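You operate a simulated robot arm through the tools that you are given. There is no shell and no other tool. Be economical: measure what you need, move in short steps, check, and stop when the job is done.

Carry out the task below with a simulated two-armed robot. There is one attempt and no reset: what you move stays moved.

TASK
Pick up the white spool with one hand, pass it to the other hand and put it on the middle shelf of the grey trolley.

The check looks at the end state, three seconds after you hand in, the way a careful person would. Anything else that was tipped, shoved, dropped, spilled or broken makes it a failure.

THE ROBOT
Two 7-joint arms with two-finger parallel grippers on one trunk, on a base that drives. Base frame: it is fixed to the floor where the robot stands at the start and does not move with it; the origin is under the middle of the robot, x ahead of it, y to its left, z up. Units: mm, rad, N and s.
The left shoulder is at the start at [70, 189, 1312], the right one opposite. With the tool pointing down near the work surface each hand reaches from about 100 to 580 mm from the robot's upright axis, wherever it stands, measured 20 degrees to its own side. Places, roughly: middle shelf of the grey trolley [-500, 2000, 500]. Payload 3.91 kg a hand.
Tool frame (each hand has its own): the origin (TCP) lies between the finger pads and is the grasp point; the fingertips stand 30 mm ahead of it; z points along the fingers, y is the line along which they close. The gripper opens to 110 mm. The fingers are 20 mm wide and 10 mm thick; the gripper's body (48 by 112 mm) begins 55 mm behind the TCP.
Orientation is told as [roll, pitch, yaw] about the base's x, y, z axes, in that order, counted from this pose: with the fingers straight down and closing along the base's y, the tool's x points along the base's -x, its y along +y and its z along -z.

THE INTERFACE
- The arms move only by the tool move_arm. It takes "left_plan", "right_plan" or both (then of equal length, played together; a hand with none holds still); each is a list of rows, each an object of numbers (a shift or turn left out is 0, a gripper value left out holds the last): "x", "y", "z": the shift along the tool's x, y, z in mm; "ax", "ay", "az": the turn, a rotation vector about the tool's x, y, z in rad; "grip": the gripper command, from -1 (fully open) to 1 (shut), values between in proportion. In form: [{"x": .., "y": .., "z": .., "ax": .., "ay": .., "az": .., "grip": ..}, ...]. A call has 1 to 12 rows; each row shifts and turns the commanded pose from where the row before left it, along the tool's axes as they then stand. A row lasts 0.2 s, in which the tool goes at most 50 mm and 0.15 rad; a call with a longer step from one row to the next is refused whole, and so is a gripper value outside its range. A pose out of reach is approached as far as the arm can. The call stops where the force on the tool passes 40 N (or 10 N more than at its start, if that is more) or the arm is blocked; 0.2 s more then pass. Each finger travels about 72 mm/s and halts on what it meets, pressing with about 40 N; the grip force reading is that of the motor and also rises with nothing between the fingers. The clock runs only during rows and for 0.2 s after the last one: add rows that do not move to give the fingers time. It gives the time, the measured TCP pose, the force on the tool (base axes), the opening and the grip force at its end, in the units of the frame above (readings bear some noise), with the torque about the TCP (base axes, N m) and any sound that the robot's microphone picked up.
- Cameras (640 x 400 px; columns grow to the right, rows downward): "scene" is now at [146.1, -12.9, 1552.8]; the picture's right is [-0.24, -0.97, 0.00], its down [-0.46, 0.12, -0.88] and it looks along [0.85, -0.21, -0.48] (base axes); focal length 214 px, centre (320, 200). "left" rides on the left gripper at [72, -17, -103] in its tool frame; the picture's right is [0.23, 0.97, 0.00], its down [-0.76, 0.18, -0.62] and it looks along [-0.61, 0.14, 0.78] (tool axes); focal length 222 px, centre (320, 200). "right" rides on the right gripper at [72, 17, -103] in its tool frame; the picture's right is [-0.23, 0.97, 0.00], its down [-0.76, -0.18, -0.62] and it looks along [-0.61, -0.14, 0.78] (tool axes); focal length 222 px, centre (320, 200).
- capture(camera): a new picture of that camera. It takes no simulated time.
- slide_trunk(by): slides the trunk up (or, below 0, down) by that many mm; the arms and the scene camera ride with it, the base frame stays. It gives what a move gives, with no picture.
- drive_base(legs): drives the robot by 1 to 6 legs, each [ahead, turn to the left] in mm and rad, along the robot's own axes; the way and the turn of a leg run together, so that a leg with both is an arc; at most 1500 mm and 3.142 rad a leg. The arms and the cameras ride along, it lands a little off, and it stops where it bumps. It gives what a move gives.
- aim_head(pan, tilt): turns the head with the scene camera to pan (to the left, within 1.501 rad either way) and tilt (down, from -0.506 to 1.204), counted from straight ahead of the robot. It gives what a move gives.
- measure_at(camera, pixels): there is no depth. For up to 12 entries [column, row, z] of the newest picture of that camera ("zoom" is the newest enlarged one), the place [x, y] in the base frame at which the ray of that pixel passes the height z, good to about 3 mm, but the place of the scene camera against the robot may be out by one fixed shift of up to 12 mm in any direction. It takes no simulated time.
- close_up(camera, box): a new picture of the part [left, top, right, bottom] of that camera's present view, enlarged. It takes no simulated time.
- close_job(): hands the job in; it is judged then, once.

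Keep the steps short. Do not move on a guess: measure, check each grasp and each placing, and mend mistakes. In all there are 80 turns and 58 pictures (those below and enlarged ones count). Leave the grippers open and the arms clear of the work at the hand-in unless told otherwise, and finish with a single line.

The tools are called after "Emit:" as a command line: name --argument value ..., lists and objects as JSON in quotes. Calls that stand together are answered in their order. move_arm: Moves the arms, as the interface text tells. Its arguments: {"type":"object","properties":{"left_plan":{"type":"array"},"right_plan":{"type":"array"}},"required":[]} The other tools are called the same way: slide_trunk (by) slides the trunk up or down; drive_base (legs) drives the base; aim_head (pan, tilt) turns the head that bears the scene camera; capture (camera) takes a picture; measure_at (camera, pixels) gives the place at which the rays of pixels pass given heights; close_up (camera, box) takes an enlarged picture of a part of a camera's view; close_job () hands the job in.

At the start:

```text
t: 0.0
left_tcp_pos: [69.4, 274.2, 436.6]
left_orientation: [0.016, -0.091, -0.217]
left_wrist_force: [0.2, 0.0, 0.0]
left_moment: [-0.03, -0.02, 0.01]
left_gripper_width: 109.9
left_grip_force: 0.1
right_tcp_pos: [311.4, -51.5, 1562.2]
right_orientation: [0.0, 0.0, 0.001]
right_wrist_force: [0.1, -0.4, -0.3]
right_moment: [0.0, 0.01, -0.01]
right_gripper_width: 110.0
right_grip_force: 0.0
trunk travel left (down, up): [-822.0, 118.0]
robot x, y, heading: [0.2, 1.5, -0.0]
head pan, tilt: [-0.246, 0.496]
```

scene: 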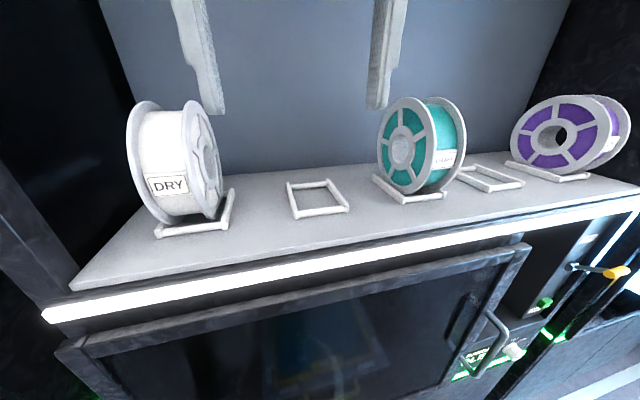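
right: 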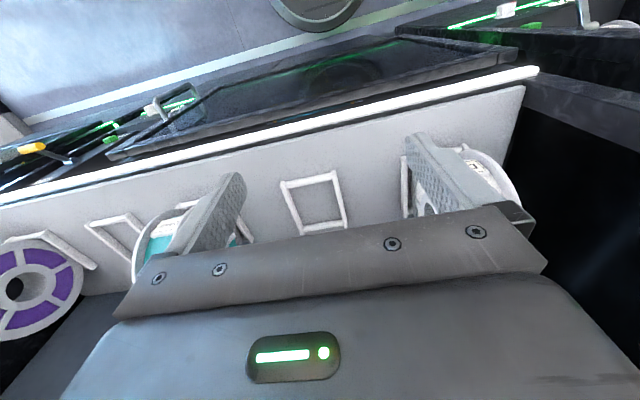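
left: 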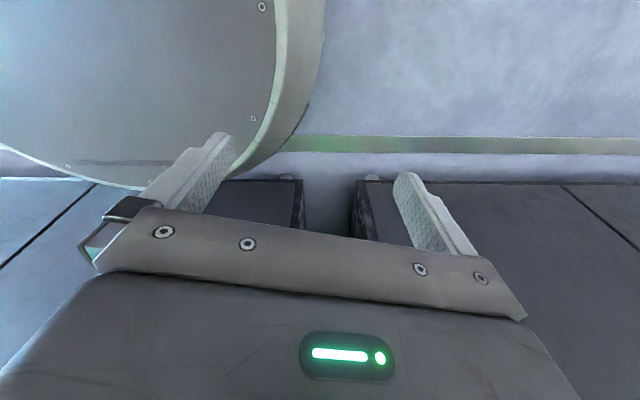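

I see the white spool (scene, about 175,165) on a cabinet top. I'll find the height of that top by comparing rays from the scene and right cameras to the empty cradle's corners.

Emit:
measure_at --camera "scene" --pixels '[[295, 216, 1000], [295, 216, 1200], [348, 210, 1000], [348, 210, 1200], [288, 186, 1000], [288, 186, 1200], [158, 235, 1100], [232, 190, 1100]]'

Emit:
measure_at --camera "right" --pixels '[[335, 174, 1000], [335, 174, 1200], [283, 183, 1000], [283, 183, 1200], [345, 228, 1000], [345, 228, 1200]]'

Emit:
close_up --camera "scene" --box '[80, 70, 300, 260]'

Emit:
close_up --camera "right" --box '[360, 90, 560, 230]'

```text
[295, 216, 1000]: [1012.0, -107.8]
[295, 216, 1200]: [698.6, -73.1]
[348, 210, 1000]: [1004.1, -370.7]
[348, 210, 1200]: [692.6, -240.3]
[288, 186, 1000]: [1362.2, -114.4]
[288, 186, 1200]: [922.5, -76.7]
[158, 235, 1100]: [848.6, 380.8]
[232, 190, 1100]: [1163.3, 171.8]
```

```text
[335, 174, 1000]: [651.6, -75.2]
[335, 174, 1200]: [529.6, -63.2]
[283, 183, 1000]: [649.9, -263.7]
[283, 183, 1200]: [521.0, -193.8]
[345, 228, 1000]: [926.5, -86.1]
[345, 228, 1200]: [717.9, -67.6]
```

```text
2.11 times, centred on (190, 165) of scene
```

zoom: 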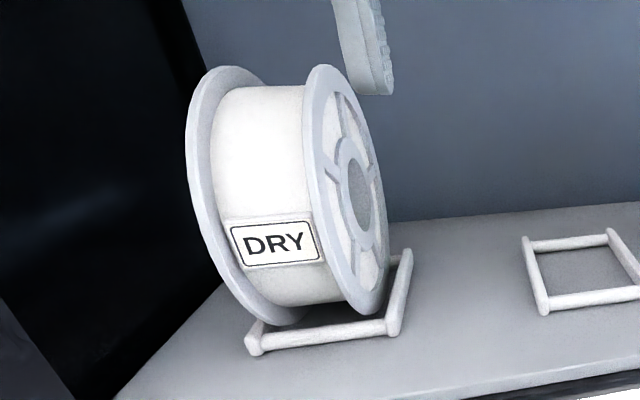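

```text
2.86 times, centred on (460, 160) of right
```

zoom: 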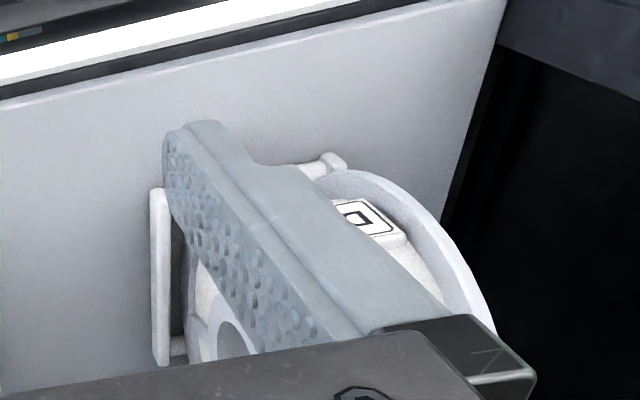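

The rays agree at z ≈ 1380 for the cradle rails. Next I'll measure the white spool and its cradle at plausible heights.

Emit:
measure_at --camera "scene" --pixels '[[158, 236, 1380], [224, 226, 1380], [231, 190, 1380], [214, 219, 1380], [173, 224, 1380], [191, 101, 1550], [145, 102, 1550], [209, 163, 1460], [295, 216, 1380], [288, 186, 1380], [75, 285, 1370], [208, 112, 1532]]'

Emit:
aim_head --pan 0.3 --tilt 0.4

Emit:
capture --camera "scene"

```text
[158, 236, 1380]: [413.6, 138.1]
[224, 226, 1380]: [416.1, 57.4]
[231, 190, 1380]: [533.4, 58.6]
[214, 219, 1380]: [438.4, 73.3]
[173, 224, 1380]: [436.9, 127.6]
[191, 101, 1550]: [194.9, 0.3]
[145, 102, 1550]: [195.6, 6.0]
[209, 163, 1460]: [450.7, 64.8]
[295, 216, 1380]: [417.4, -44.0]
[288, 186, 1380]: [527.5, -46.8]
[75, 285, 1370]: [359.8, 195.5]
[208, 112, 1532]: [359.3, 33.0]
```

```text
t: 1.0
left_tcp_pos: [69.1, 274.1, 436.0]
left_orientation: [0.015, -0.092, -0.216]
left_wrist_force: [-0.4, -0.5, -0.5]
left_moment: [0.05, 0.03, 0.01]
left_gripper_width: 109.8
left_grip_force: 0.0
right_tcp_pos: [311.6, -50.8, 1563.0]
right_orientation: [0.0, 0.001, 0.0]
right_wrist_force: [0.0, -0.2, -0.2]
right_moment: [-0.02, -0.04, -0.03]
right_gripper_width: 110.3
right_grip_force: 0.1
trunk travel left (down, up): [-822.0, 118.0]
robot x, y, heading: [-0.7, 3.3, -0.001]
head pan, tilt: [0.3, 0.4]
```

```text
52 pictures are left
```

scene: 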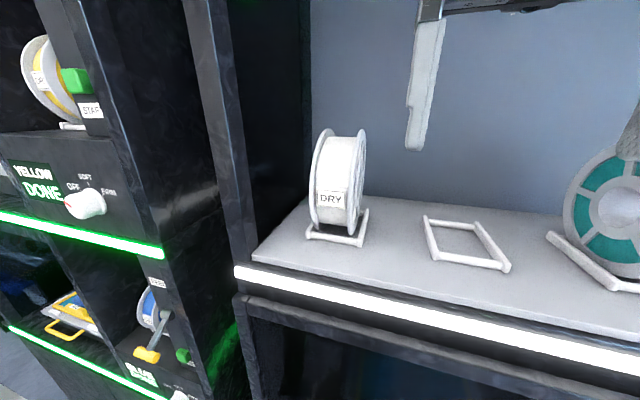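

The cradle spans x 414–533, y 57–138, and the spool axis lies along y. I'll get its height from this view and look at the trolley to the left.

Emit:
measure_at --camera "scene" --pixels '[[328, 129, 1480], [328, 129, 1520], [362, 131, 1480], [362, 131, 1520], [312, 190, 1430], [366, 190, 1430], [307, 237, 1380], [361, 244, 1380], [368, 210, 1380], [330, 128, 1500], [235, 262, 1370], [415, 148, 1532]]'

Emit:
aim_head --pan 1.5 --tilt 0.4

Emit:
capture --camera "scene"

```text
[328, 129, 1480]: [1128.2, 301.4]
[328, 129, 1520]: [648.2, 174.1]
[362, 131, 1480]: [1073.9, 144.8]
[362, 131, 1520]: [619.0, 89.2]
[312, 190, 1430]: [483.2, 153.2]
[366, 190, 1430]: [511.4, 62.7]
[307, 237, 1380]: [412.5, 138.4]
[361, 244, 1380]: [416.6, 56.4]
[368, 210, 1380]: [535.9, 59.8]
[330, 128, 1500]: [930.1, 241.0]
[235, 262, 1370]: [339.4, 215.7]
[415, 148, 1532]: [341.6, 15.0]
```

```text
t: 2.4
left_tcp_pos: [67.4, 275.7, 435.4]
left_orientation: [0.015, -0.09, -0.215]
left_wrist_force: [0.0, 0.0, 0.4]
left_moment: [0.0, 0.02, 0.0]
left_gripper_width: 110.0
left_grip_force: 0.1
right_tcp_pos: [313.0, -50.4, 1563.7]
right_orientation: [0.0, 0.001, 0.001]
right_wrist_force: [-0.5, -0.1, 0.0]
right_moment: [-0.04, -0.01, 0.02]
right_gripper_width: 110.0
right_grip_force: 0.0
trunk travel left (down, up): [-822.0, 118.0]
robot x, y, heading: [-1.1, 2.1, -0.001]
head pan, tilt: [1.499, 0.4]
```

```text
51 pictures are left
```

scene: 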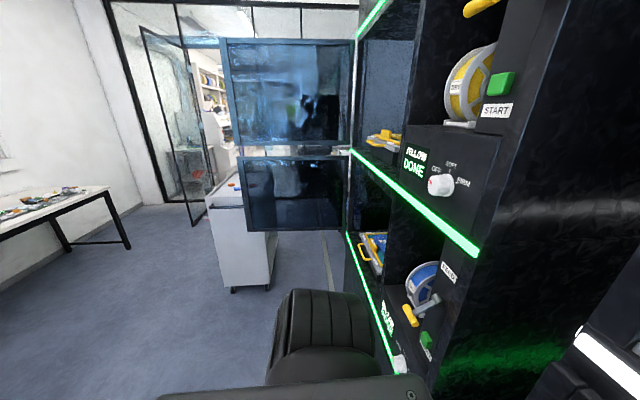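

Spool's top is around z 1530, so diameter is about 150 and it's about 60 wide. The trolley seems to be the grey box near (243,230). I'll enlarge it.

Emit:
close_up --camera "scene" --box '[180, 130, 350, 300]'

Emit:
measure_at --camera "scene" --pixels '[[232, 290, 0], [268, 287, 0], [280, 258, 0], [210, 208, 500], [276, 205, 800], [243, 240, 500], [290, 295, 400], [366, 295, 400], [273, 382, 0], [398, 370, 0], [350, 155, 1000], [478, 255, 1000]]'

```text
2.35 times, centred on (265, 215) of scene
```

zoom: 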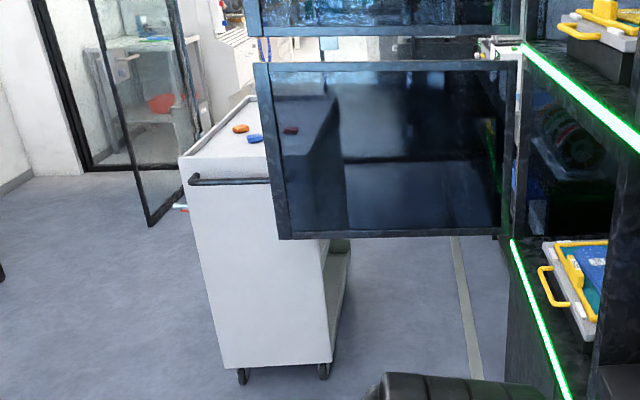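

```text
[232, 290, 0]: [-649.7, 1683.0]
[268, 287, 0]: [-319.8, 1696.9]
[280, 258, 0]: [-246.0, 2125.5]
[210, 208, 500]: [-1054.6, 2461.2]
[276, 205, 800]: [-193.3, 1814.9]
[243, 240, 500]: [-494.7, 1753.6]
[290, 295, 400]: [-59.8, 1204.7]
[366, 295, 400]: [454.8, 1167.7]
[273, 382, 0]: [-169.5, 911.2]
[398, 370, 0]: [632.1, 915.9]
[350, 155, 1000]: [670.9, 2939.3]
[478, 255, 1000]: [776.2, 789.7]
```

The trolley's near end panel faces us (y≈1690) and it opens at its sides, so I'll inspect it later. First the pick: I'll raise the right hand 70 mm clear of the spool top, aim the head back, and look with the right camera.

Emit:
move_arm --right_plan '[{"z": -35, "grip": -1}, {"z": -35}, {"y": 40}, {"y": 40, "x": -30}, {"y": 40, "x": -30}, {"y": 31, "x": -30}, {}]'

Emit:
aim_head --pan 0.2 --tilt 0.35

Emit:
capture --camera "scene"

Emit:
capture --camera "right"

```text
t: 4.0
left_tcp_pos: [69.2, 273.9, 436.5]
left_orientation: [0.017, -0.089, -0.216]
left_wrist_force: [-0.4, 0.5, 0.1]
left_moment: [0.02, -0.02, 0.01]
left_gripper_width: 110.2
left_grip_force: 0.1
right_tcp_pos: [392.4, 89.0, 1606.9]
right_orientation: [0.024, -0.012, -0.004]
right_wrist_force: [-0.8, -0.3, 0.1]
right_moment: [0.04, -0.03, -0.02]
right_gripper_width: 110.0
right_grip_force: 0.1
right hand out of reach, approached as far as the arm can: row 5, 6
trunk travel left (down, up): [-822.0, 118.0]
robot x, y, heading: [-1.2, -1.9, -0.002]
head pan, tilt: [1.499, 0.4]
```

```text
t: 5.4
left_tcp_pos: [69.9, 274.1, 436.1]
left_orientation: [0.016, -0.09, -0.216]
left_wrist_force: [0.1, -0.5, -0.3]
left_moment: [0.01, -0.02, 0.01]
left_gripper_width: 110.2
left_grip_force: 0.1
right_tcp_pos: [396.7, 88.5, 1602.3]
right_orientation: [0.02, -0.005, -0.008]
right_wrist_force: [-0.1, 0.7, 0.3]
right_moment: [-0.01, 0.0, 0.0]
right_gripper_width: 110.6
right_grip_force: 0.0
trunk travel left (down, up): [-822.0, 118.0]
robot x, y, heading: [0.9, 2.2, -0.003]
head pan, tilt: [0.201, 0.351]
```

```text
49 pictures are left
```

scene: 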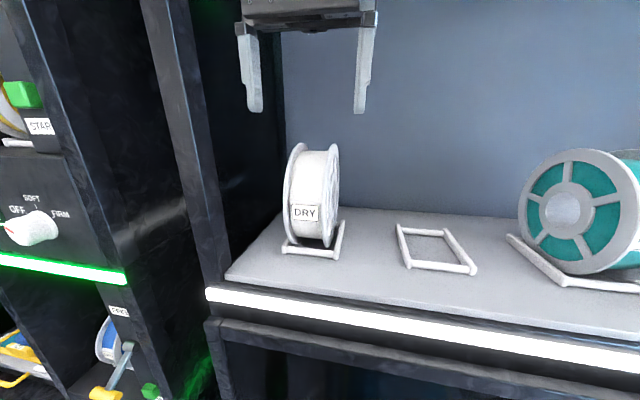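

```text
48 pictures are left
```

right: 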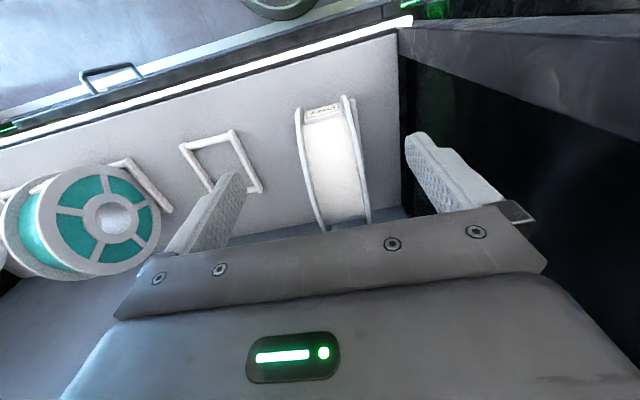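

The right hand runs out of reach at this height. Raising the trunk will help, because the hand then works lower relative to the shoulder.

Emit:
slide_trunk --by 110

Emit:
measure_at --camera "right" --pixels '[[297, 113, 1500], [352, 100, 1500], [300, 130, 1530], [356, 120, 1530], [325, 229, 1530], [369, 221, 1530], [234, 131, 1380], [181, 146, 1380], [262, 190, 1380]]'

Emit:
close_up --camera "right" --box '[260, 60, 440, 240]'

```text
t: 6.7
left_tcp_pos: [61.8, 269.6, 543.3]
left_orientation: [0.029, -0.098, -0.218]
left_wrist_force: [-0.4, 0.8, -0.3]
left_moment: [-0.02, 0.01, 0.01]
left_gripper_width: 110.0
left_grip_force: 0.1
right_tcp_pos: [374.1, 61.4, 1664.9]
right_orientation: [-0.095, 0.116, -0.011]
right_wrist_force: [0.7, -0.5, 0.1]
right_moment: [-0.01, 0.01, 0.0]
right_gripper_width: 110.0
right_grip_force: 0.0
trunk travel left (down, up): [-926.0, 14.0]
robot x, y, heading: [-5.7, 0.8, -0.007]
head pan, tilt: [0.201, 0.351]
stopped: the arm was blocked; the commanded pose is now the measured one
```

```text
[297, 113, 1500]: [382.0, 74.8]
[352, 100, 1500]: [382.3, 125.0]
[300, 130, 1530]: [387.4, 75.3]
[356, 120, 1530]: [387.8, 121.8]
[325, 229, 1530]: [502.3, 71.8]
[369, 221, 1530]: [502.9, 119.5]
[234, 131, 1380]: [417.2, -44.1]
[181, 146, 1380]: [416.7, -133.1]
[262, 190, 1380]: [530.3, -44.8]
```

```text
2.22 times, centred on (350, 150) of right
```

zoom: 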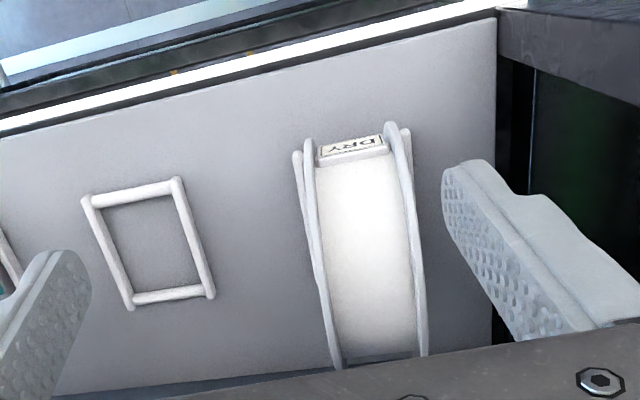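

The right arm was blocked near the end of the trunk rise. I'll look up to see what is overhead.

Emit:
aim_head --pan 0.0 --tilt -0.4

Emit:
capture --camera "scene"

```text
t: 7.8
left_tcp_pos: [69.8, 274.8, 541.2]
left_orientation: [0.014, -0.088, -0.218]
left_wrist_force: [0.0, 0.1, -0.1]
left_moment: [-0.02, -0.02, -0.02]
left_gripper_width: 110.0
left_grip_force: 0.0
right_tcp_pos: [393.7, 83.6, 1662.7]
right_orientation: [-0.102, 0.118, -0.01]
right_wrist_force: [-0.1, 0.1, 0.0]
right_moment: [-0.02, 0.01, 0.0]
right_gripper_width: 110.1
right_grip_force: 0.0
trunk travel left (down, up): [-926.0, 14.0]
robot x, y, heading: [-0.3, -0.4, 0.005]
head pan, tilt: [0.0, -0.4]
```

```text
46 pictures are left
```

scene: 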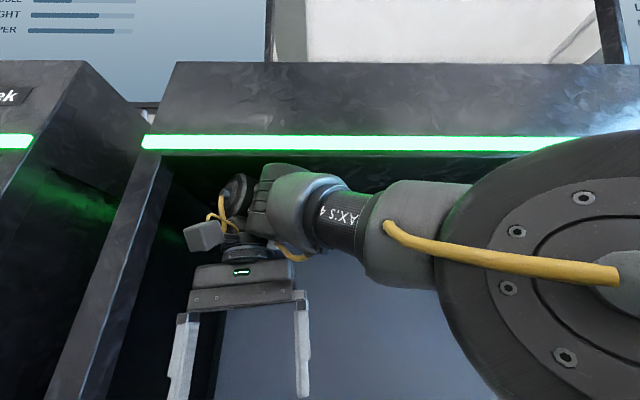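

There is a canopy overhead (green strip) and the wrist touched its underside. I'll lower the hand, straighten it, then go forward over the spool at (474, 97).

Emit:
move_arm --right_plan '[{"z": 32, "ax": -0.102, "ay": -0.118, "az": -0.01}, {"z": 35}, {"x": -20, "y": 7}, {"x": -20, "y": 7}, {}]'

Emit:
capture --camera "scene"

```text
refused: row 1 steps farther than a row can; nothing moved
```

```text
45 pictures are left
```

scene: 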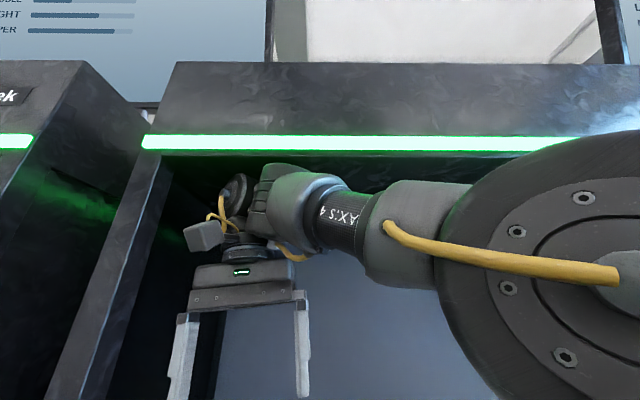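

The turn was over the 0.15 rad limit, so I'll split it.

Emit:
move_arm --right_plan '[{"z": 32, "ax": -0.05, "ay": -0.06}, {"z": 35, "ax": -0.052, "ay": -0.058, "az": -0.01}, {"x": -20, "y": 7}, {"x": -20, "y": 7}, {}]'

Emit:
aim_head --pan 0.2 --tilt 0.25

Emit:
capture --camera "scene"

Emit:
capture --camera "right"

```text
t: 9.0
left_tcp_pos: [66.2, 273.5, 540.7]
left_orientation: [0.018, -0.092, -0.217]
left_wrist_force: [0.2, 0.6, -0.2]
left_moment: [0.01, -0.02, -0.05]
left_gripper_width: 110.0
left_grip_force: 0.1
right_tcp_pos: [421.4, 89.9, 1594.1]
right_orientation: [-0.003, 0.001, 0.011]
right_wrist_force: [0.7, -0.2, 0.4]
right_moment: [0.01, 0.01, -0.01]
right_gripper_width: 110.2
right_grip_force: 0.1
trunk travel left (down, up): [-926.0, 14.0]
robot x, y, heading: [0.6, 0.5, -0.002]
head pan, tilt: [0.0, -0.4]
```

```text
t: 10.0
left_tcp_pos: [67.2, 273.8, 539.5]
left_orientation: [0.015, -0.088, -0.216]
left_wrist_force: [0.2, -1.3, -0.1]
left_moment: [-0.03, 0.02, -0.03]
left_gripper_width: 109.8
left_grip_force: 0.2
right_tcp_pos: [423.9, 89.9, 1593.9]
right_orientation: [-0.004, 0.002, 0.01]
right_wrist_force: [0.0, 0.7, -0.2]
right_moment: [-0.02, 0.01, -0.05]
right_gripper_width: 110.1
right_grip_force: 0.1
trunk travel left (down, up): [-926.0, 14.0]
robot x, y, heading: [-0.6, 1.5, -0.005]
head pan, tilt: [0.201, 0.25]
```

```text
44 pictures are left
```

scene: 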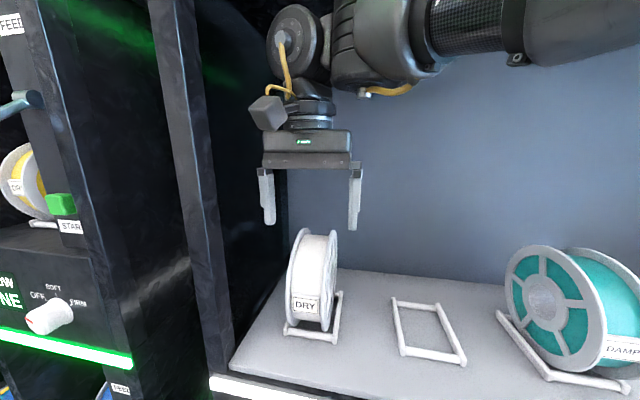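

```text
43 pictures are left
```

right: 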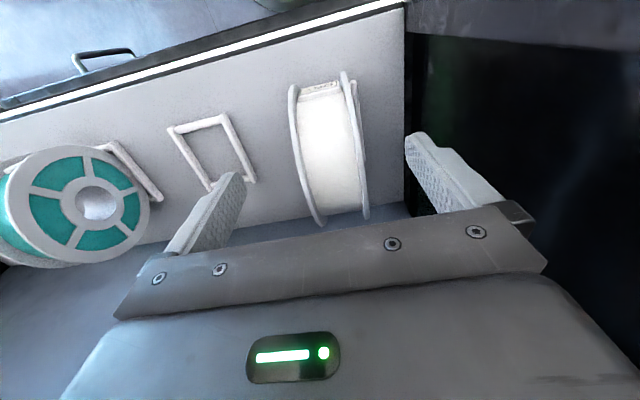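

Now the scene camera sits higher, so I'll measure the spool's top height better.

Emit:
measure_at --camera "scene" --pixels '[[332, 230, 1500], [332, 230, 1540], [299, 228, 1500], [299, 228, 1540], [290, 330, 1380], [332, 342, 1380], [342, 292, 1380]]'

Emit:
measure_at --camera "right" --pixels '[[289, 90, 1480], [348, 76, 1480], [320, 223, 1520], [366, 216, 1520], [289, 90, 1510], [348, 76, 1510], [356, 85, 1380], [229, 113, 1380]]'

```text
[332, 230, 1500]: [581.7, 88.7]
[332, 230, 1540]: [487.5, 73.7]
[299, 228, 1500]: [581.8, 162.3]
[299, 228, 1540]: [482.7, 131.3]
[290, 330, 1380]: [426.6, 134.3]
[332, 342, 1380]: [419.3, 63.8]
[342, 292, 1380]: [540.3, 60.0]
```

```text
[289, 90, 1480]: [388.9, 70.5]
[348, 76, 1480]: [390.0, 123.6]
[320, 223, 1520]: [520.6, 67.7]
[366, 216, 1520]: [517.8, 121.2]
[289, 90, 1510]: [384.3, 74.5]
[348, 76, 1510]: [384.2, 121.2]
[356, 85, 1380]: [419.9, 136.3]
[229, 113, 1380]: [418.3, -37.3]
```

Spool: diameter ≈165, centre ≈(474, 97, 1457), width ≈55, top ≈1540. I'll move forward 50 and left 7, then descend in steps to TCP z≈1512.

Emit:
move_arm --right_plan '[{"x": -25, "y": 4}, {"x": -25, "y": 4}, {"z": 20}, {"z": 20}, {}]'

Emit:
capture --camera "right"

Emit:
capture --camera "scene"

```text
t: 11.2
left_tcp_pos: [68.5, 274.0, 539.9]
left_orientation: [0.015, -0.088, -0.216]
left_wrist_force: [0.4, -0.5, 0.2]
left_moment: [-0.01, 0.0, -0.01]
left_gripper_width: 110.0
left_grip_force: 0.1
right_tcp_pos: [478.5, 88.2, 1569.1]
right_orientation: [0.027, -0.011, -0.008]
right_wrist_force: [0.2, 0.2, 0.1]
right_moment: [0.0, 0.0, -0.01]
right_gripper_width: 110.2
right_grip_force: 0.0
trunk travel left (down, up): [-926.0, 14.0]
robot x, y, heading: [-0.6, 2.1, -0.003]
head pan, tilt: [0.201, 0.25]
```

```text
42 pictures are left
```

right: 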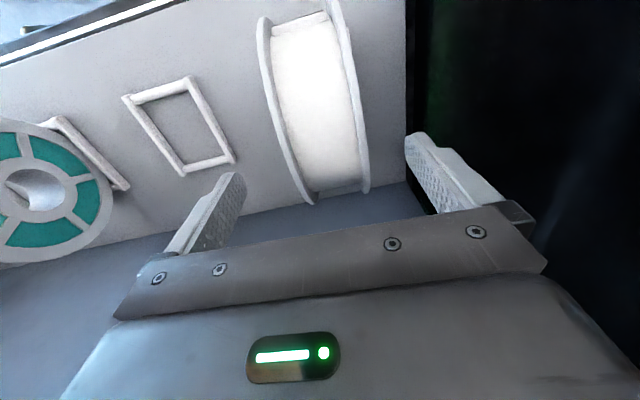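

```text
41 pictures are left
```

scene: 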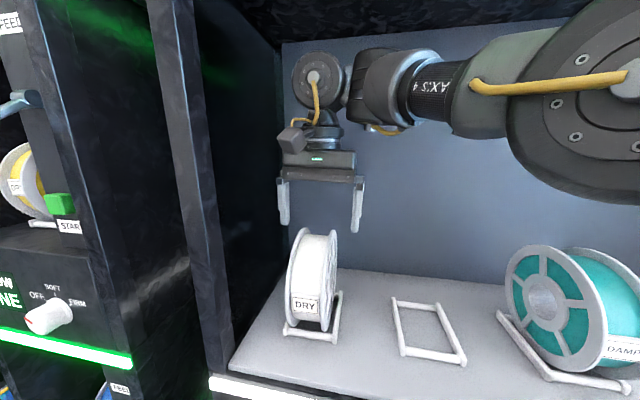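

Hand reads (478, 88, 1569). I'll shift left 8 and back 4, then descend 57.

Emit:
move_arm --right_plan '[{"x": 4, "y": 8}, {"z": 19}, {"z": 19}, {"z": 19}, {}]'

Emit:
capture --camera "right"

Emit:
close_up --camera "scene" --box '[220, 120, 420, 370]'

```text
t: 12.6
left_tcp_pos: [67.3, 273.2, 540.6]
left_orientation: [0.015, -0.089, -0.217]
left_wrist_force: [1.1, 0.1, 0.0]
left_moment: [-0.04, 0.0, -0.03]
left_gripper_width: 110.0
left_grip_force: 0.0
right_tcp_pos: [486.7, 84.5, 1509.9]
right_orientation: [0.041, 0.012, -0.034]
right_wrist_force: [-0.5, 0.8, 0.2]
right_moment: [-0.02, 0.02, 0.01]
right_gripper_width: 110.1
right_grip_force: 0.0
trunk travel left (down, up): [-926.0, 14.0]
robot x, y, heading: [-1.4, 2.8, 0.001]
head pan, tilt: [0.201, 0.25]
stopped in row 5 (right hand): the arm was blocked; the commanded pose is now the measured one
```

```text
40 pictures are left
```

right: 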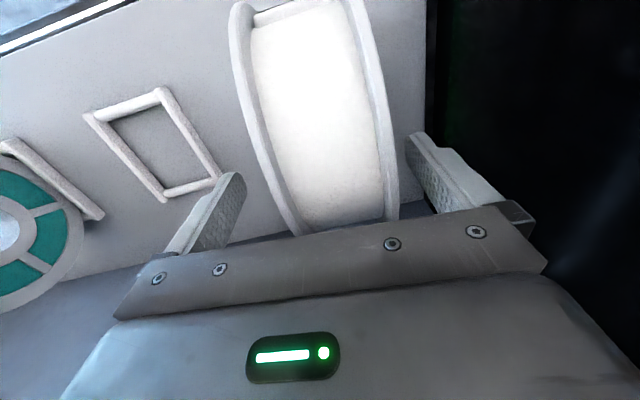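

```text
1.60 times, centred on (320, 245) of scene
```

zoom: 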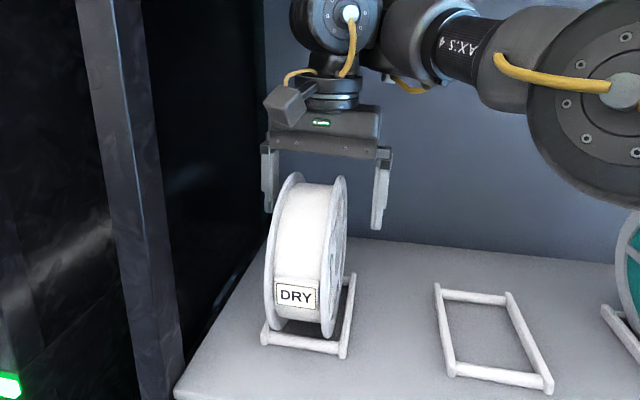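

The arm was blocked at the end; it reads (487, 84.5, 1510), slightly turned, with no force on the tool. The fingers straddle the spool, but it should be more centred. I'll try a gentle shift back 10 and left 10.

Emit:
move_arm --right_plan '[{"x": 5, "y": 4}, {"x": 6, "y": 4, "az": -0.02}, {"y": 4}, {}]'

Emit:
aim_head --pan -0.3 --tilt 0.1

Emit:
capture --camera "scene"

```text
t: 13.6
left_tcp_pos: [67.9, 273.7, 540.3]
left_orientation: [0.016, -0.088, -0.218]
left_wrist_force: [0.7, -0.7, -1.0]
left_moment: [-0.02, 0.02, -0.02]
left_gripper_width: 109.9
left_grip_force: 0.0
right_tcp_pos: [480.2, 91.0, 1511.4]
right_orientation: [0.055, 0.02, -0.027]
right_wrist_force: [0.8, -1.0, 0.0]
right_moment: [0.01, 0.0, 0.01]
right_gripper_width: 109.8
right_grip_force: 0.0
trunk travel left (down, up): [-926.0, 14.0]
robot x, y, heading: [-2.5, 1.9, -0.006]
head pan, tilt: [0.201, 0.25]
```

```text
t: 14.6
left_tcp_pos: [68.0, 273.8, 541.0]
left_orientation: [0.016, -0.09, -0.216]
left_wrist_force: [0.2, 0.6, 0.0]
left_moment: [0.05, 0.01, 0.01]
left_gripper_width: 110.0
left_grip_force: 0.0
right_tcp_pos: [480.5, 91.0, 1513.3]
right_orientation: [0.055, 0.014, -0.027]
right_wrist_force: [-0.7, -0.1, 0.5]
right_moment: [0.02, -0.03, 0.01]
right_gripper_width: 110.2
right_grip_force: 0.1
trunk travel left (down, up): [-926.0, 14.0]
robot x, y, heading: [0.8, -2.7, -0.001]
head pan, tilt: [-0.3, 0.099]
```

```text
38 pictures are left
```

scene: 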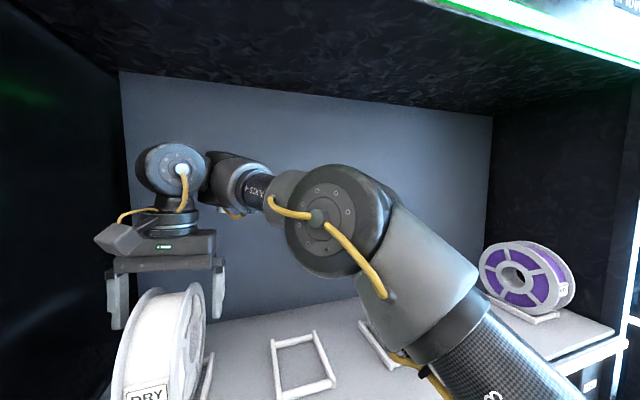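

The wrist and elbow are inside the niche, but only 6 mm of centring error remains. I'll nudge left 5, straighten the roll a bit and then close.

Emit:
move_arm --right_plan '[{"y": 3, "ax": 0.02}, {"y": 3, "ax": 0.02}, {}]'

Emit:
close_up --camera "scene" --box '[80, 230, 320, 400]'

Emit:
capture --camera "right"

```text
t: 15.4
left_tcp_pos: [68.5, 274.3, 540.5]
left_orientation: [0.015, -0.089, -0.215]
left_wrist_force: [-0.4, -0.4, -0.4]
left_moment: [-0.03, -0.01, 0.0]
left_gripper_width: 109.9
left_grip_force: 0.1
right_tcp_pos: [481.0, 95.6, 1511.2]
right_orientation: [0.013, 0.019, -0.027]
right_wrist_force: [-0.1, 0.2, 0.5]
right_moment: [0.01, -0.01, -0.01]
right_gripper_width: 109.9
right_grip_force: 0.1
trunk travel left (down, up): [-926.0, 14.0]
robot x, y, heading: [0.7, -0.6, -0.002]
head pan, tilt: [-0.3, 0.099]
```

```text
2.35 times, centred on (200, 315) of scene
```

zoom: 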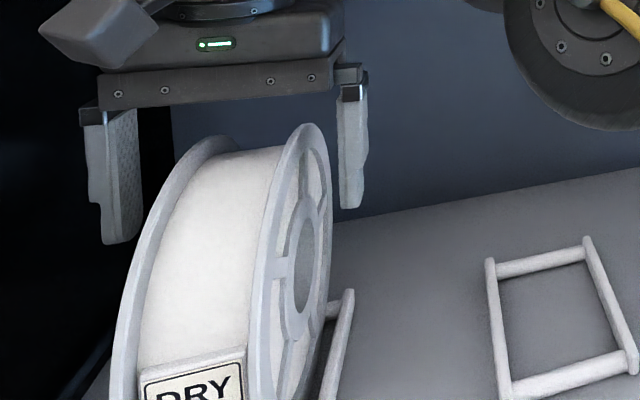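

```text
36 pictures are left
```

right: 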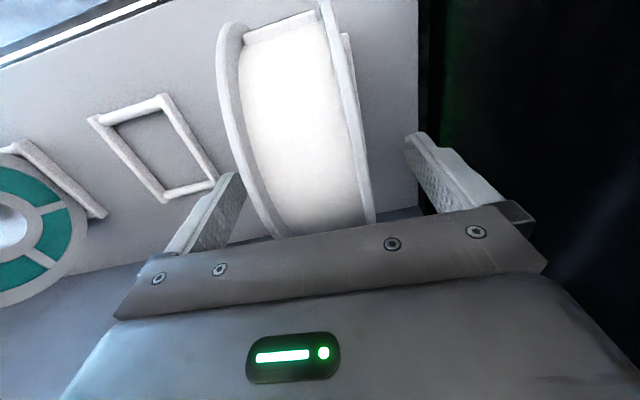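

Aligned. Closing the right gripper.

Emit:
move_arm --right_plan '[{"grip": -0.3}, {"grip": 0.2}, {"grip": 1}, {}, {}, {}]'

Emit:
capture --camera "right"

```text
t: 16.8
left_tcp_pos: [67.4, 274.9, 540.1]
left_orientation: [0.016, -0.087, -0.216]
left_wrist_force: [-0.6, -0.5, -0.5]
left_moment: [-0.02, 0.0, -0.03]
left_gripper_width: 109.9
left_grip_force: 0.1
right_tcp_pos: [482.7, 96.4, 1513.1]
right_orientation: [0.015, 0.016, -0.026]
right_wrist_force: [-0.2, 0.6, -0.9]
right_moment: [-0.03, -0.05, 0.0]
right_gripper_width: 57.7
right_grip_force: 40.5
trunk travel left (down, up): [-926.0, 14.0]
robot x, y, heading: [-6.1, -2.8, -0.004]
head pan, tilt: [-0.3, 0.099]
```

```text
35 pictures are left
```

right: 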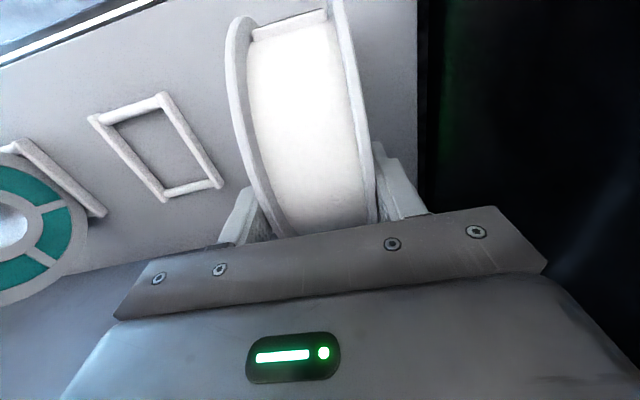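

Gripped at 57.7 mm width. Lifting slowly by 45 mm.

Emit:
move_arm --right_plan '[{"z": -10}, {"z": -15}, {"z": -20}, {}, {}]'

Emit:
capture --camera "scene"

```text
t: 18.0
left_tcp_pos: [68.4, 274.0, 539.6]
left_orientation: [0.016, -0.088, -0.217]
left_wrist_force: [0.6, 0.0, 0.1]
left_moment: [-0.02, 0.04, -0.02]
left_gripper_width: 110.1
left_grip_force: 0.0
right_tcp_pos: [479.1, 102.1, 1554.0]
right_orientation: [0.005, 0.017, -0.018]
right_wrist_force: [-0.8, 0.2, -6.8]
right_moment: [0.01, -0.02, -0.01]
right_gripper_width: 57.9
right_grip_force: 39.4
trunk travel left (down, up): [-926.0, 14.0]
robot x, y, heading: [-3.2, 0.7, -0.003]
head pan, tilt: [-0.3, 0.099]
```

```text
34 pictures are left
```

scene: 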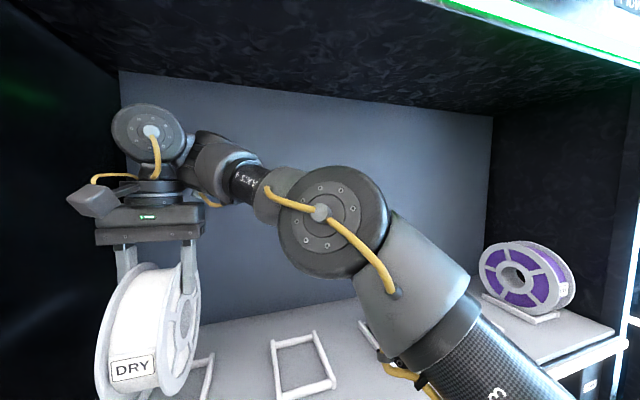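

Lifted; weight is about 6.6 N. The spool clears the cradle by ~40 mm. I'll back the robot straight out of the niche by 350 mm.

Emit:
drive_base --legs '[[-350, 0]]'

Emit:
aim_head --pan 0.0 --tilt 0.5

Emit:
capture --camera "scene"

```text
t: 20.2
left_tcp_pos: [-283.2, 275.1, 539.8]
left_orientation: [0.017, -0.085, -0.218]
left_wrist_force: [-0.3, 0.5, -0.7]
left_moment: [-0.01, 0.01, 0.02]
left_gripper_width: 109.9
left_grip_force: 0.0
right_tcp_pos: [129.5, 101.1, 1556.0]
right_orientation: [0.006, 0.012, -0.02]
right_wrist_force: [0.1, -0.6, -5.9]
right_moment: [-0.01, -0.02, 0.0]
right_gripper_width: 58.0
right_grip_force: 40.2
trunk travel left (down, up): [-926.0, 14.0]
robot x, y, heading: [-352.3, 2.2, -0.005]
head pan, tilt: [-0.3, 0.099]
```

```text
t: 21.1
left_tcp_pos: [-284.4, 274.7, 539.5]
left_orientation: [0.014, -0.09, -0.217]
left_wrist_force: [0.5, 0.0, 0.3]
left_moment: [-0.01, 0.02, 0.0]
left_gripper_width: 109.9
left_grip_force: 0.1
right_tcp_pos: [127.0, 98.5, 1558.9]
right_orientation: [0.009, 0.009, -0.022]
right_wrist_force: [-0.3, 0.4, -6.6]
right_moment: [-0.01, -0.02, 0.02]
right_gripper_width: 57.8
right_grip_force: 40.1
trunk travel left (down, up): [-926.0, 14.0]
robot x, y, heading: [-357.6, 0.9, -0.009]
head pan, tilt: [0.0, 0.499]
```

```text
33 pictures are left
```

scene: 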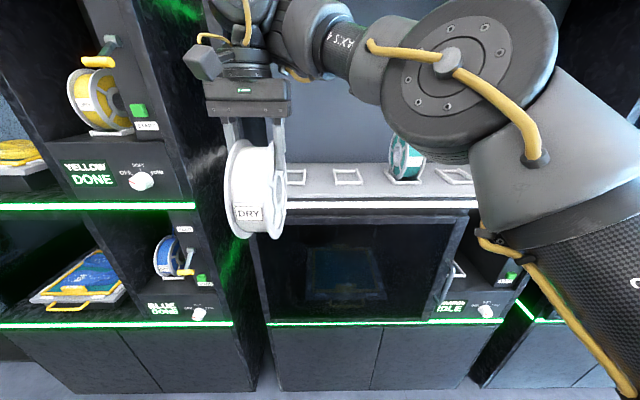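

The spool is out and the teal one is undisturbed. I'll bring the right hand down to a roomy place in front of the chest (robot frame ≈ (400,-50,1300)).

Emit:
move_arm --right_plan '[{"x": 10, "y": -18, "z": 32}, {"x": 10, "y": -18, "z": 32}, {"x": 10, "y": -18, "z": 32}, {"x": 10, "y": -18, "z": 32}, {"x": 10, "y": -18, "z": 32}, {"x": 10, "y": -18, "z": 32}, {"x": 10, "y": -18, "z": 32}, {"x": 10, "y": -18, "z": 32}, {}]'

```text
t: 23.1
left_tcp_pos: [-284.4, 274.3, 539.8]
left_orientation: [0.015, -0.089, -0.218]
left_wrist_force: [0.1, 0.1, -0.1]
left_moment: [0.02, 0.03, 0.01]
left_gripper_width: 109.9
left_grip_force: 0.1
right_tcp_pos: [184.3, 80.9, 1445.7]
right_orientation: [0.005, 0.015, -0.022]
right_wrist_force: [-0.1, -0.1, -5.9]
right_moment: [0.01, 0.01, 0.01]
right_gripper_width: 58.0
right_grip_force: 40.4
right hand out of reach, approached as far as the arm can: row 2, 3, 4, 5, 6, 7, 8
trunk travel left (down, up): [-926.0, 14.0]
robot x, y, heading: [-357.6, 1.1, -0.005]
head pan, tilt: [0.0, 0.499]
```

It couldn't follow. I'll look at the arm's posture.

Emit:
capture --camera "scene"

```text
32 pictures are left
```

scene: 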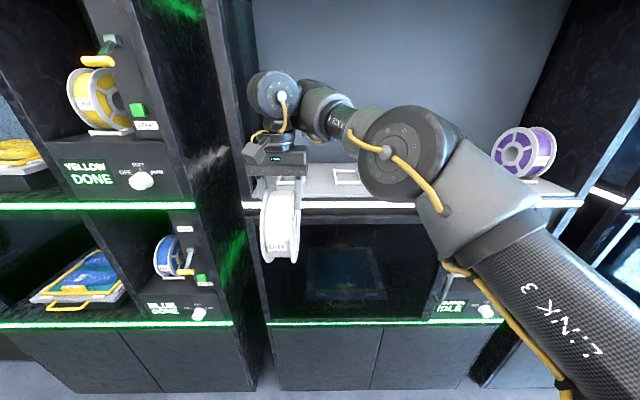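

The arm is nearly stretched. I'll try pulling it straight towards the robot in small steps.

Emit:
move_arm --right_plan '[{"x": 20}, {"x": 20}, {"x": 20}, {"x": 20}, {}]'

```text
t: 24.3
left_tcp_pos: [-283.3, 273.8, 539.0]
left_orientation: [0.016, -0.09, -0.219]
left_wrist_force: [0.1, 0.4, 0.6]
left_moment: [0.0, 0.04, 0.0]
left_gripper_width: 110.0
left_grip_force: 0.0
right_tcp_pos: [151.2, 95.4, 1468.9]
right_orientation: [0.016, 0.039, -0.054]
right_wrist_force: [-1.0, 0.0, -6.1]
right_moment: [-0.01, -0.03, -0.01]
right_gripper_width: 57.9
right_grip_force: 39.8
right hand out of reach, approached as far as the arm can: row 1, 2, 3, 4
trunk travel left (down, up): [-926.0, 14.0]
robot x, y, heading: [-353.9, 3.4, 0.001]
head pan, tilt: [0.0, 0.499]
```

A joint limit probably comes from the hand pointing down against the forearm. Turning the fingers to point left (+y, in line with the forearm) is what I need for the handover anyway, so I'll roll it now.

Emit:
move_arm --right_plan '[{"ax": -0.14}, {"ax": -0.14}, {"ax": -0.14}, {"ax": -0.14}, {"ax": -0.14}, {"ax": -0.14}, {}]'

Emit:
capture --camera "scene"

```text
t: 25.9
left_tcp_pos: [-284.4, 275.0, 540.4]
left_orientation: [0.015, -0.091, -0.217]
left_wrist_force: [0.2, -0.1, 0.3]
left_moment: [0.04, -0.01, 0.02]
left_gripper_width: 110.3
left_grip_force: 0.1
right_tcp_pos: [219.3, 153.4, 1538.1]
right_orientation: [0.842, 0.02, -0.01]
right_wrist_force: [0.4, 0.2, -5.5]
right_moment: [-0.29, 0.01, 0.0]
right_gripper_width: 57.9
right_grip_force: 40.2
right hand out of reach, approached as far as the arm can: row 1, 2, 3, 4, 5, 6
trunk travel left (down, up): [-926.0, 14.0]
robot x, y, heading: [-353.9, 0.9, 0.001]
head pan, tilt: [0.0, 0.499]
```

```text
31 pictures are left
```

scene: 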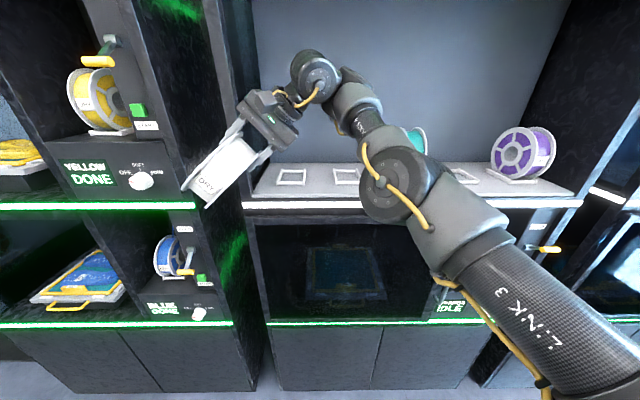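

The roll works (now 0.84) but the hand drifts outwards. I'll back the base up 300 mm for room, then finish the roll to about 90°.

Emit:
drive_base --legs '[[-300, 0]]'

Emit:
move_arm --right_plan '[{"ax": -0.12}, {"ax": -0.12}, {"ax": -0.12}, {"ax": -0.12}, {"ax": -0.12}, {"ax": -0.12}, {}]'

Emit:
capture --camera "scene"

```text
t: 28.0
left_tcp_pos: [-584.9, 276.5, 539.3]
left_orientation: [0.016, -0.09, -0.218]
left_wrist_force: [-0.2, 0.2, 0.5]
left_moment: [-0.03, 0.01, -0.02]
left_gripper_width: 110.0
left_grip_force: 0.1
right_tcp_pos: [-79.3, 155.4, 1535.5]
right_orientation: [0.839, 0.022, -0.01]
right_wrist_force: [-0.1, -0.8, -6.2]
right_moment: [-0.3, -0.02, 0.02]
right_gripper_width: 58.1
right_grip_force: 40.1
trunk travel left (down, up): [-926.0, 14.0]
robot x, y, heading: [-657.6, -1.0, -0.0]
head pan, tilt: [0.0, 0.499]
```

```text
t: 29.6
left_tcp_pos: [-585.9, 276.6, 539.3]
left_orientation: [0.016, -0.091, -0.219]
left_wrist_force: [0.2, -0.5, 0.1]
left_moment: [0.0, 0.01, 0.03]
left_gripper_width: 110.3
left_grip_force: 0.0
right_tcp_pos: [-8.5, 56.1, 1610.5]
right_orientation: [1.558, 0.02, 0.011]
right_wrist_force: [-0.8, 1.2, -5.5]
right_moment: [-0.42, -0.02, 0.04]
right_gripper_width: 57.9
right_grip_force: 39.9
right hand out of reach, approached as far as the arm can: row 1, 2, 3, 4, 5, 6
trunk travel left (down, up): [-926.0, 14.0]
robot x, y, heading: [-658.6, 3.9, -0.003]
head pan, tilt: [0.0, 0.499]
```

```text
30 pictures are left
```

scene: 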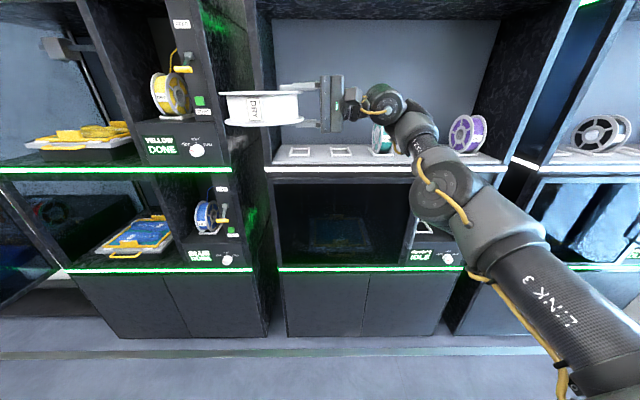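

Now the hand points left with the spool lying flat. I'll try pulling it in and down from here (tool x = towards the robot, tool y = up).

Emit:
move_arm --right_plan '[{"x": 25, "y": -20}, {"x": 25, "y": -20}, {"x": 25, "y": -20}, {"x": 25, "y": -20}, {"x": 25, "y": -20}, {"x": 25, "y": -20}, {}]'

```text
t: 31.2
left_tcp_pos: [-586.8, 275.7, 540.2]
left_orientation: [0.015, -0.091, -0.219]
left_wrist_force: [0.6, 0.6, -0.1]
left_moment: [-0.01, -0.03, -0.01]
left_gripper_width: 109.9
left_grip_force: 0.1
right_tcp_pos: [6.5, 47.0, 1571.4]
right_orientation: [1.558, 0.02, 0.002]
right_wrist_force: [-0.1, -0.5, -5.7]
right_moment: [-0.42, -0.02, -0.02]
right_gripper_width: 57.9
right_grip_force: 39.9
right hand out of reach, approached as far as the arm can: row 1, 2, 3, 4, 5, 6
trunk travel left (down, up): [-926.0, 14.0]
robot x, y, heading: [-655.8, 0.6, -0.001]
head pan, tilt: [0.0, 0.499]
```

The right arm barely obliges here, but its present pose is usable: the spool is flat, centred near robot-frame (662,100,1571). So I'll bring the left hand to it, pointing forward with the fingers closing vertically. First step is to raise the left hand forward and up.

Emit:
move_arm --left_plan '[{"x": -22, "y": 5, "z": -38, "grip": -1}, {"x": -22, "y": 5, "z": -38}, {"x": -22, "y": 5, "z": -38}, {"x": -22, "y": 5, "z": -38}, {"x": -22, "y": 5, "z": -38}, {"x": -22, "y": 5, "z": -38}, {"x": -22, "y": 5, "z": -38}, {"x": -22, "y": 5, "z": -38}, {"x": -22, "y": 5, "z": -38}, {"x": -22, "y": 5, "z": -38}, {"x": -22, "y": 5, "z": -38}, {}]'

```text
t: 33.3
left_tcp_pos: [-409.5, 339.7, 921.8]
left_orientation: [0.148, -0.039, -0.287]
left_wrist_force: [-0.3, -0.5, -0.1]
left_moment: [-0.03, 0.04, 0.0]
left_gripper_width: 109.9
left_grip_force: 0.1
right_tcp_pos: [8.1, 50.3, 1569.1]
right_orientation: [1.553, 0.026, 0.002]
right_wrist_force: [-0.4, 0.1, -5.2]
right_moment: [-0.4, 0.01, 0.0]
right_gripper_width: 58.1
right_grip_force: 39.8
trunk travel left (down, up): [-926.0, 14.0]
robot x, y, heading: [-655.6, -0.6, -0.002]
head pan, tilt: [0.0, 0.499]
stopped in row 10 (left hand): the arm was blocked; the commanded pose is now the measured one
```

The left arm got blocked, so I'll look at it.

Emit:
aim_head --pan 0.7 --tilt 0.9

Emit:
capture --camera "scene"

```text
t: 34.4
left_tcp_pos: [-409.6, 339.2, 921.4]
left_orientation: [0.147, -0.038, -0.287]
left_wrist_force: [-0.4, 0.0, 0.2]
left_moment: [0.0, -0.01, 0.01]
left_gripper_width: 109.7
left_grip_force: 0.1
right_tcp_pos: [7.0, 47.9, 1570.4]
right_orientation: [1.559, 0.02, 0.001]
right_wrist_force: [-1.3, -0.5, -6.2]
right_moment: [-0.41, -0.05, -0.05]
right_gripper_width: 58.3
right_grip_force: 39.6
trunk travel left (down, up): [-926.0, 14.0]
robot x, y, heading: [-656.0, 2.7, -0.008]
head pan, tilt: [0.7, 0.901]
```

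```text
29 pictures are left
```

scene: 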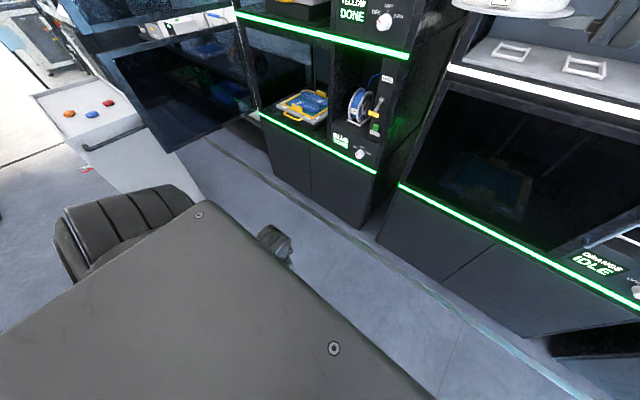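

A large dark plate (the robot's own body cover) hides the left arm; a bit of arm shows at (275,240). I'll measure to see where the plate edge is.

Emit:
measure_at --camera "scene" --pixels '[[275, 240, 1120], [275, 240, 1300], [200, 205, 1450], [200, 205, 1300], [435, 398, 1450], [435, 398, 1300], [120, 190, 450], [60, 220, 450], [190, 185, 450]]'

Emit:
capture --camera "left"

```text
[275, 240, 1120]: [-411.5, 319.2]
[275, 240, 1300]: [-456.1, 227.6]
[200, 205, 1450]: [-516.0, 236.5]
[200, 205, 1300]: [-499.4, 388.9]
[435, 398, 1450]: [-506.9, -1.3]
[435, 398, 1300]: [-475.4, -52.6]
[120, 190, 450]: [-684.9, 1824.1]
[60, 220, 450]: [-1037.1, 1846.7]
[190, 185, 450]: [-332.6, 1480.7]
```

```text
28 pictures are left
```

left: 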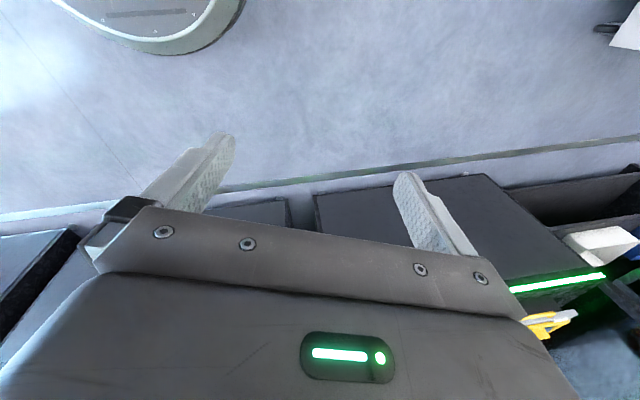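

The plate is the shoulder deck (edge at robot x≈145, z≈1450), so the left arm probably bumped it from below. I'll take the hand forward and outward while pitching the fingers forward.

Emit:
move_arm --left_plan '[{"x": -25, "y": 12, "z": 3, "ay": -0.14}, {"x": -24, "y": 12, "z": 7, "ay": -0.14}, {"x": -23, "y": 12, "z": 10, "ay": -0.14}, {"x": -21, "y": 12, "z": 13, "ay": -0.14}, {"x": -19, "y": 12, "z": 16, "ay": -0.14}, {"x": -17, "y": 12, "z": 18, "ay": -0.14}, {}]'

```text
t: 35.0
left_tcp_pos: [-356.5, 427.7, 940.9]
left_orientation: [0.325, -0.209, -0.427]
left_wrist_force: [0.0, 0.7, -0.6]
left_moment: [0.01, -0.01, -0.02]
left_gripper_width: 110.0
left_grip_force: 0.1
left hand out of reach, approached as far as the arm can: row 3
right_tcp_pos: [10.1, 48.1, 1568.7]
right_orientation: [1.554, 0.026, 0.0]
right_wrist_force: [0.4, -0.4, -6.1]
right_moment: [-0.38, -0.04, 0.01]
right_gripper_width: 58.0
right_grip_force: 40.0
trunk travel left (down, up): [-926.0, 14.0]
robot x, y, heading: [-658.6, 1.6, -0.003]
head pan, tilt: [0.7, 0.901]
stopped in row 3 (left hand): the arm was blocked; the commanded pose is now the measured one
```

Still blocked. I'll look left to see the elbow.

Emit:
aim_head --pan 1.1 --tilt 0.6

Emit:
capture --camera "scene"

```text
t: 35.9
left_tcp_pos: [-359.0, 426.7, 941.6]
left_orientation: [0.325, -0.209, -0.431]
left_wrist_force: [0.0, 0.2, 0.9]
left_moment: [-0.01, 0.0, 0.01]
left_gripper_width: 109.9
left_grip_force: 0.0
right_tcp_pos: [6.4, 46.2, 1571.7]
right_orientation: [1.558, 0.02, 0.0]
right_wrist_force: [0.5, 0.1, -7.6]
right_moment: [-0.43, -0.01, -0.03]
right_gripper_width: 58.0
right_grip_force: 39.4
trunk travel left (down, up): [-926.0, 14.0]
robot x, y, heading: [-657.0, 1.9, -0.005]
head pan, tilt: [1.1, 0.6]
```

```text
27 pictures are left
```

scene: 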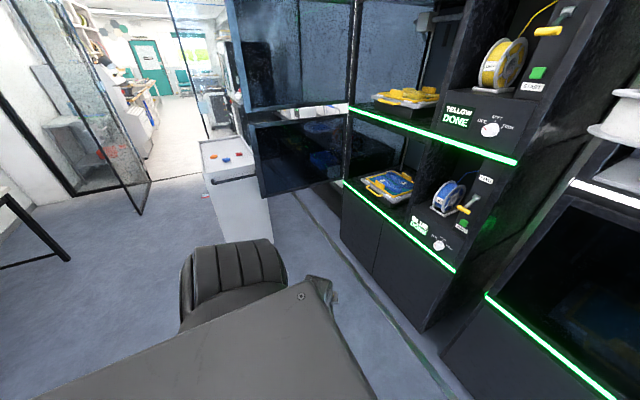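

The ribbed black thing is the robot's own shoulder (it rides along), so there's no chair. The left arm is folded against a joint limit. I'll extend it forward with the hand in line with the arm (fingers 45° down-forward), towards robot frame ≈(600,270,886).

Emit:
move_arm --left_plan '[{"x": -40, "y": -7, "z": 14, "ax": 0.0173, "ay": -0.083, "az": -0.078}, {"x": -37, "y": -10, "z": 17, "ax": 0.0173, "ay": -0.083, "az": -0.078}, {"x": -34, "y": -12, "z": 20, "ax": 0.0173, "ay": -0.083, "az": -0.078}, {"x": -31, "y": -14, "z": 23, "ax": 0.0173, "ay": -0.083, "az": -0.078}, {"x": -27, "y": -17, "z": 26, "ax": 0.0173, "ay": -0.083, "az": -0.078}, {"x": -24, "y": -19, "z": 29, "ax": 0.0173, "ay": -0.083, "az": -0.078}, {"x": -22, "y": -20, "z": 32}, {"x": -22, "y": -20, "z": 32}, {}]'

```text
t: 36.5
left_tcp_pos: [-289.5, 469.2, 951.0]
left_orientation: [0.431, -0.335, -0.389]
left_wrist_force: [-0.9, -0.7, -0.4]
left_moment: [-0.01, 0.02, -0.01]
left_gripper_width: 109.9
left_grip_force: 0.0
right_tcp_pos: [9.2, 47.2, 1569.4]
right_orientation: [1.555, 0.025, 0.002]
right_wrist_force: [-1.0, -0.3, -6.7]
right_moment: [-0.41, 0.02, -0.03]
right_gripper_width: 58.0
right_grip_force: 39.9
trunk travel left (down, up): [-926.0, 14.0]
robot x, y, heading: [-655.5, 5.8, -0.001]
head pan, tilt: [1.1, 0.6]
stopped in row 3 (left hand): the arm was blocked; the commanded pose is now the measured one
```

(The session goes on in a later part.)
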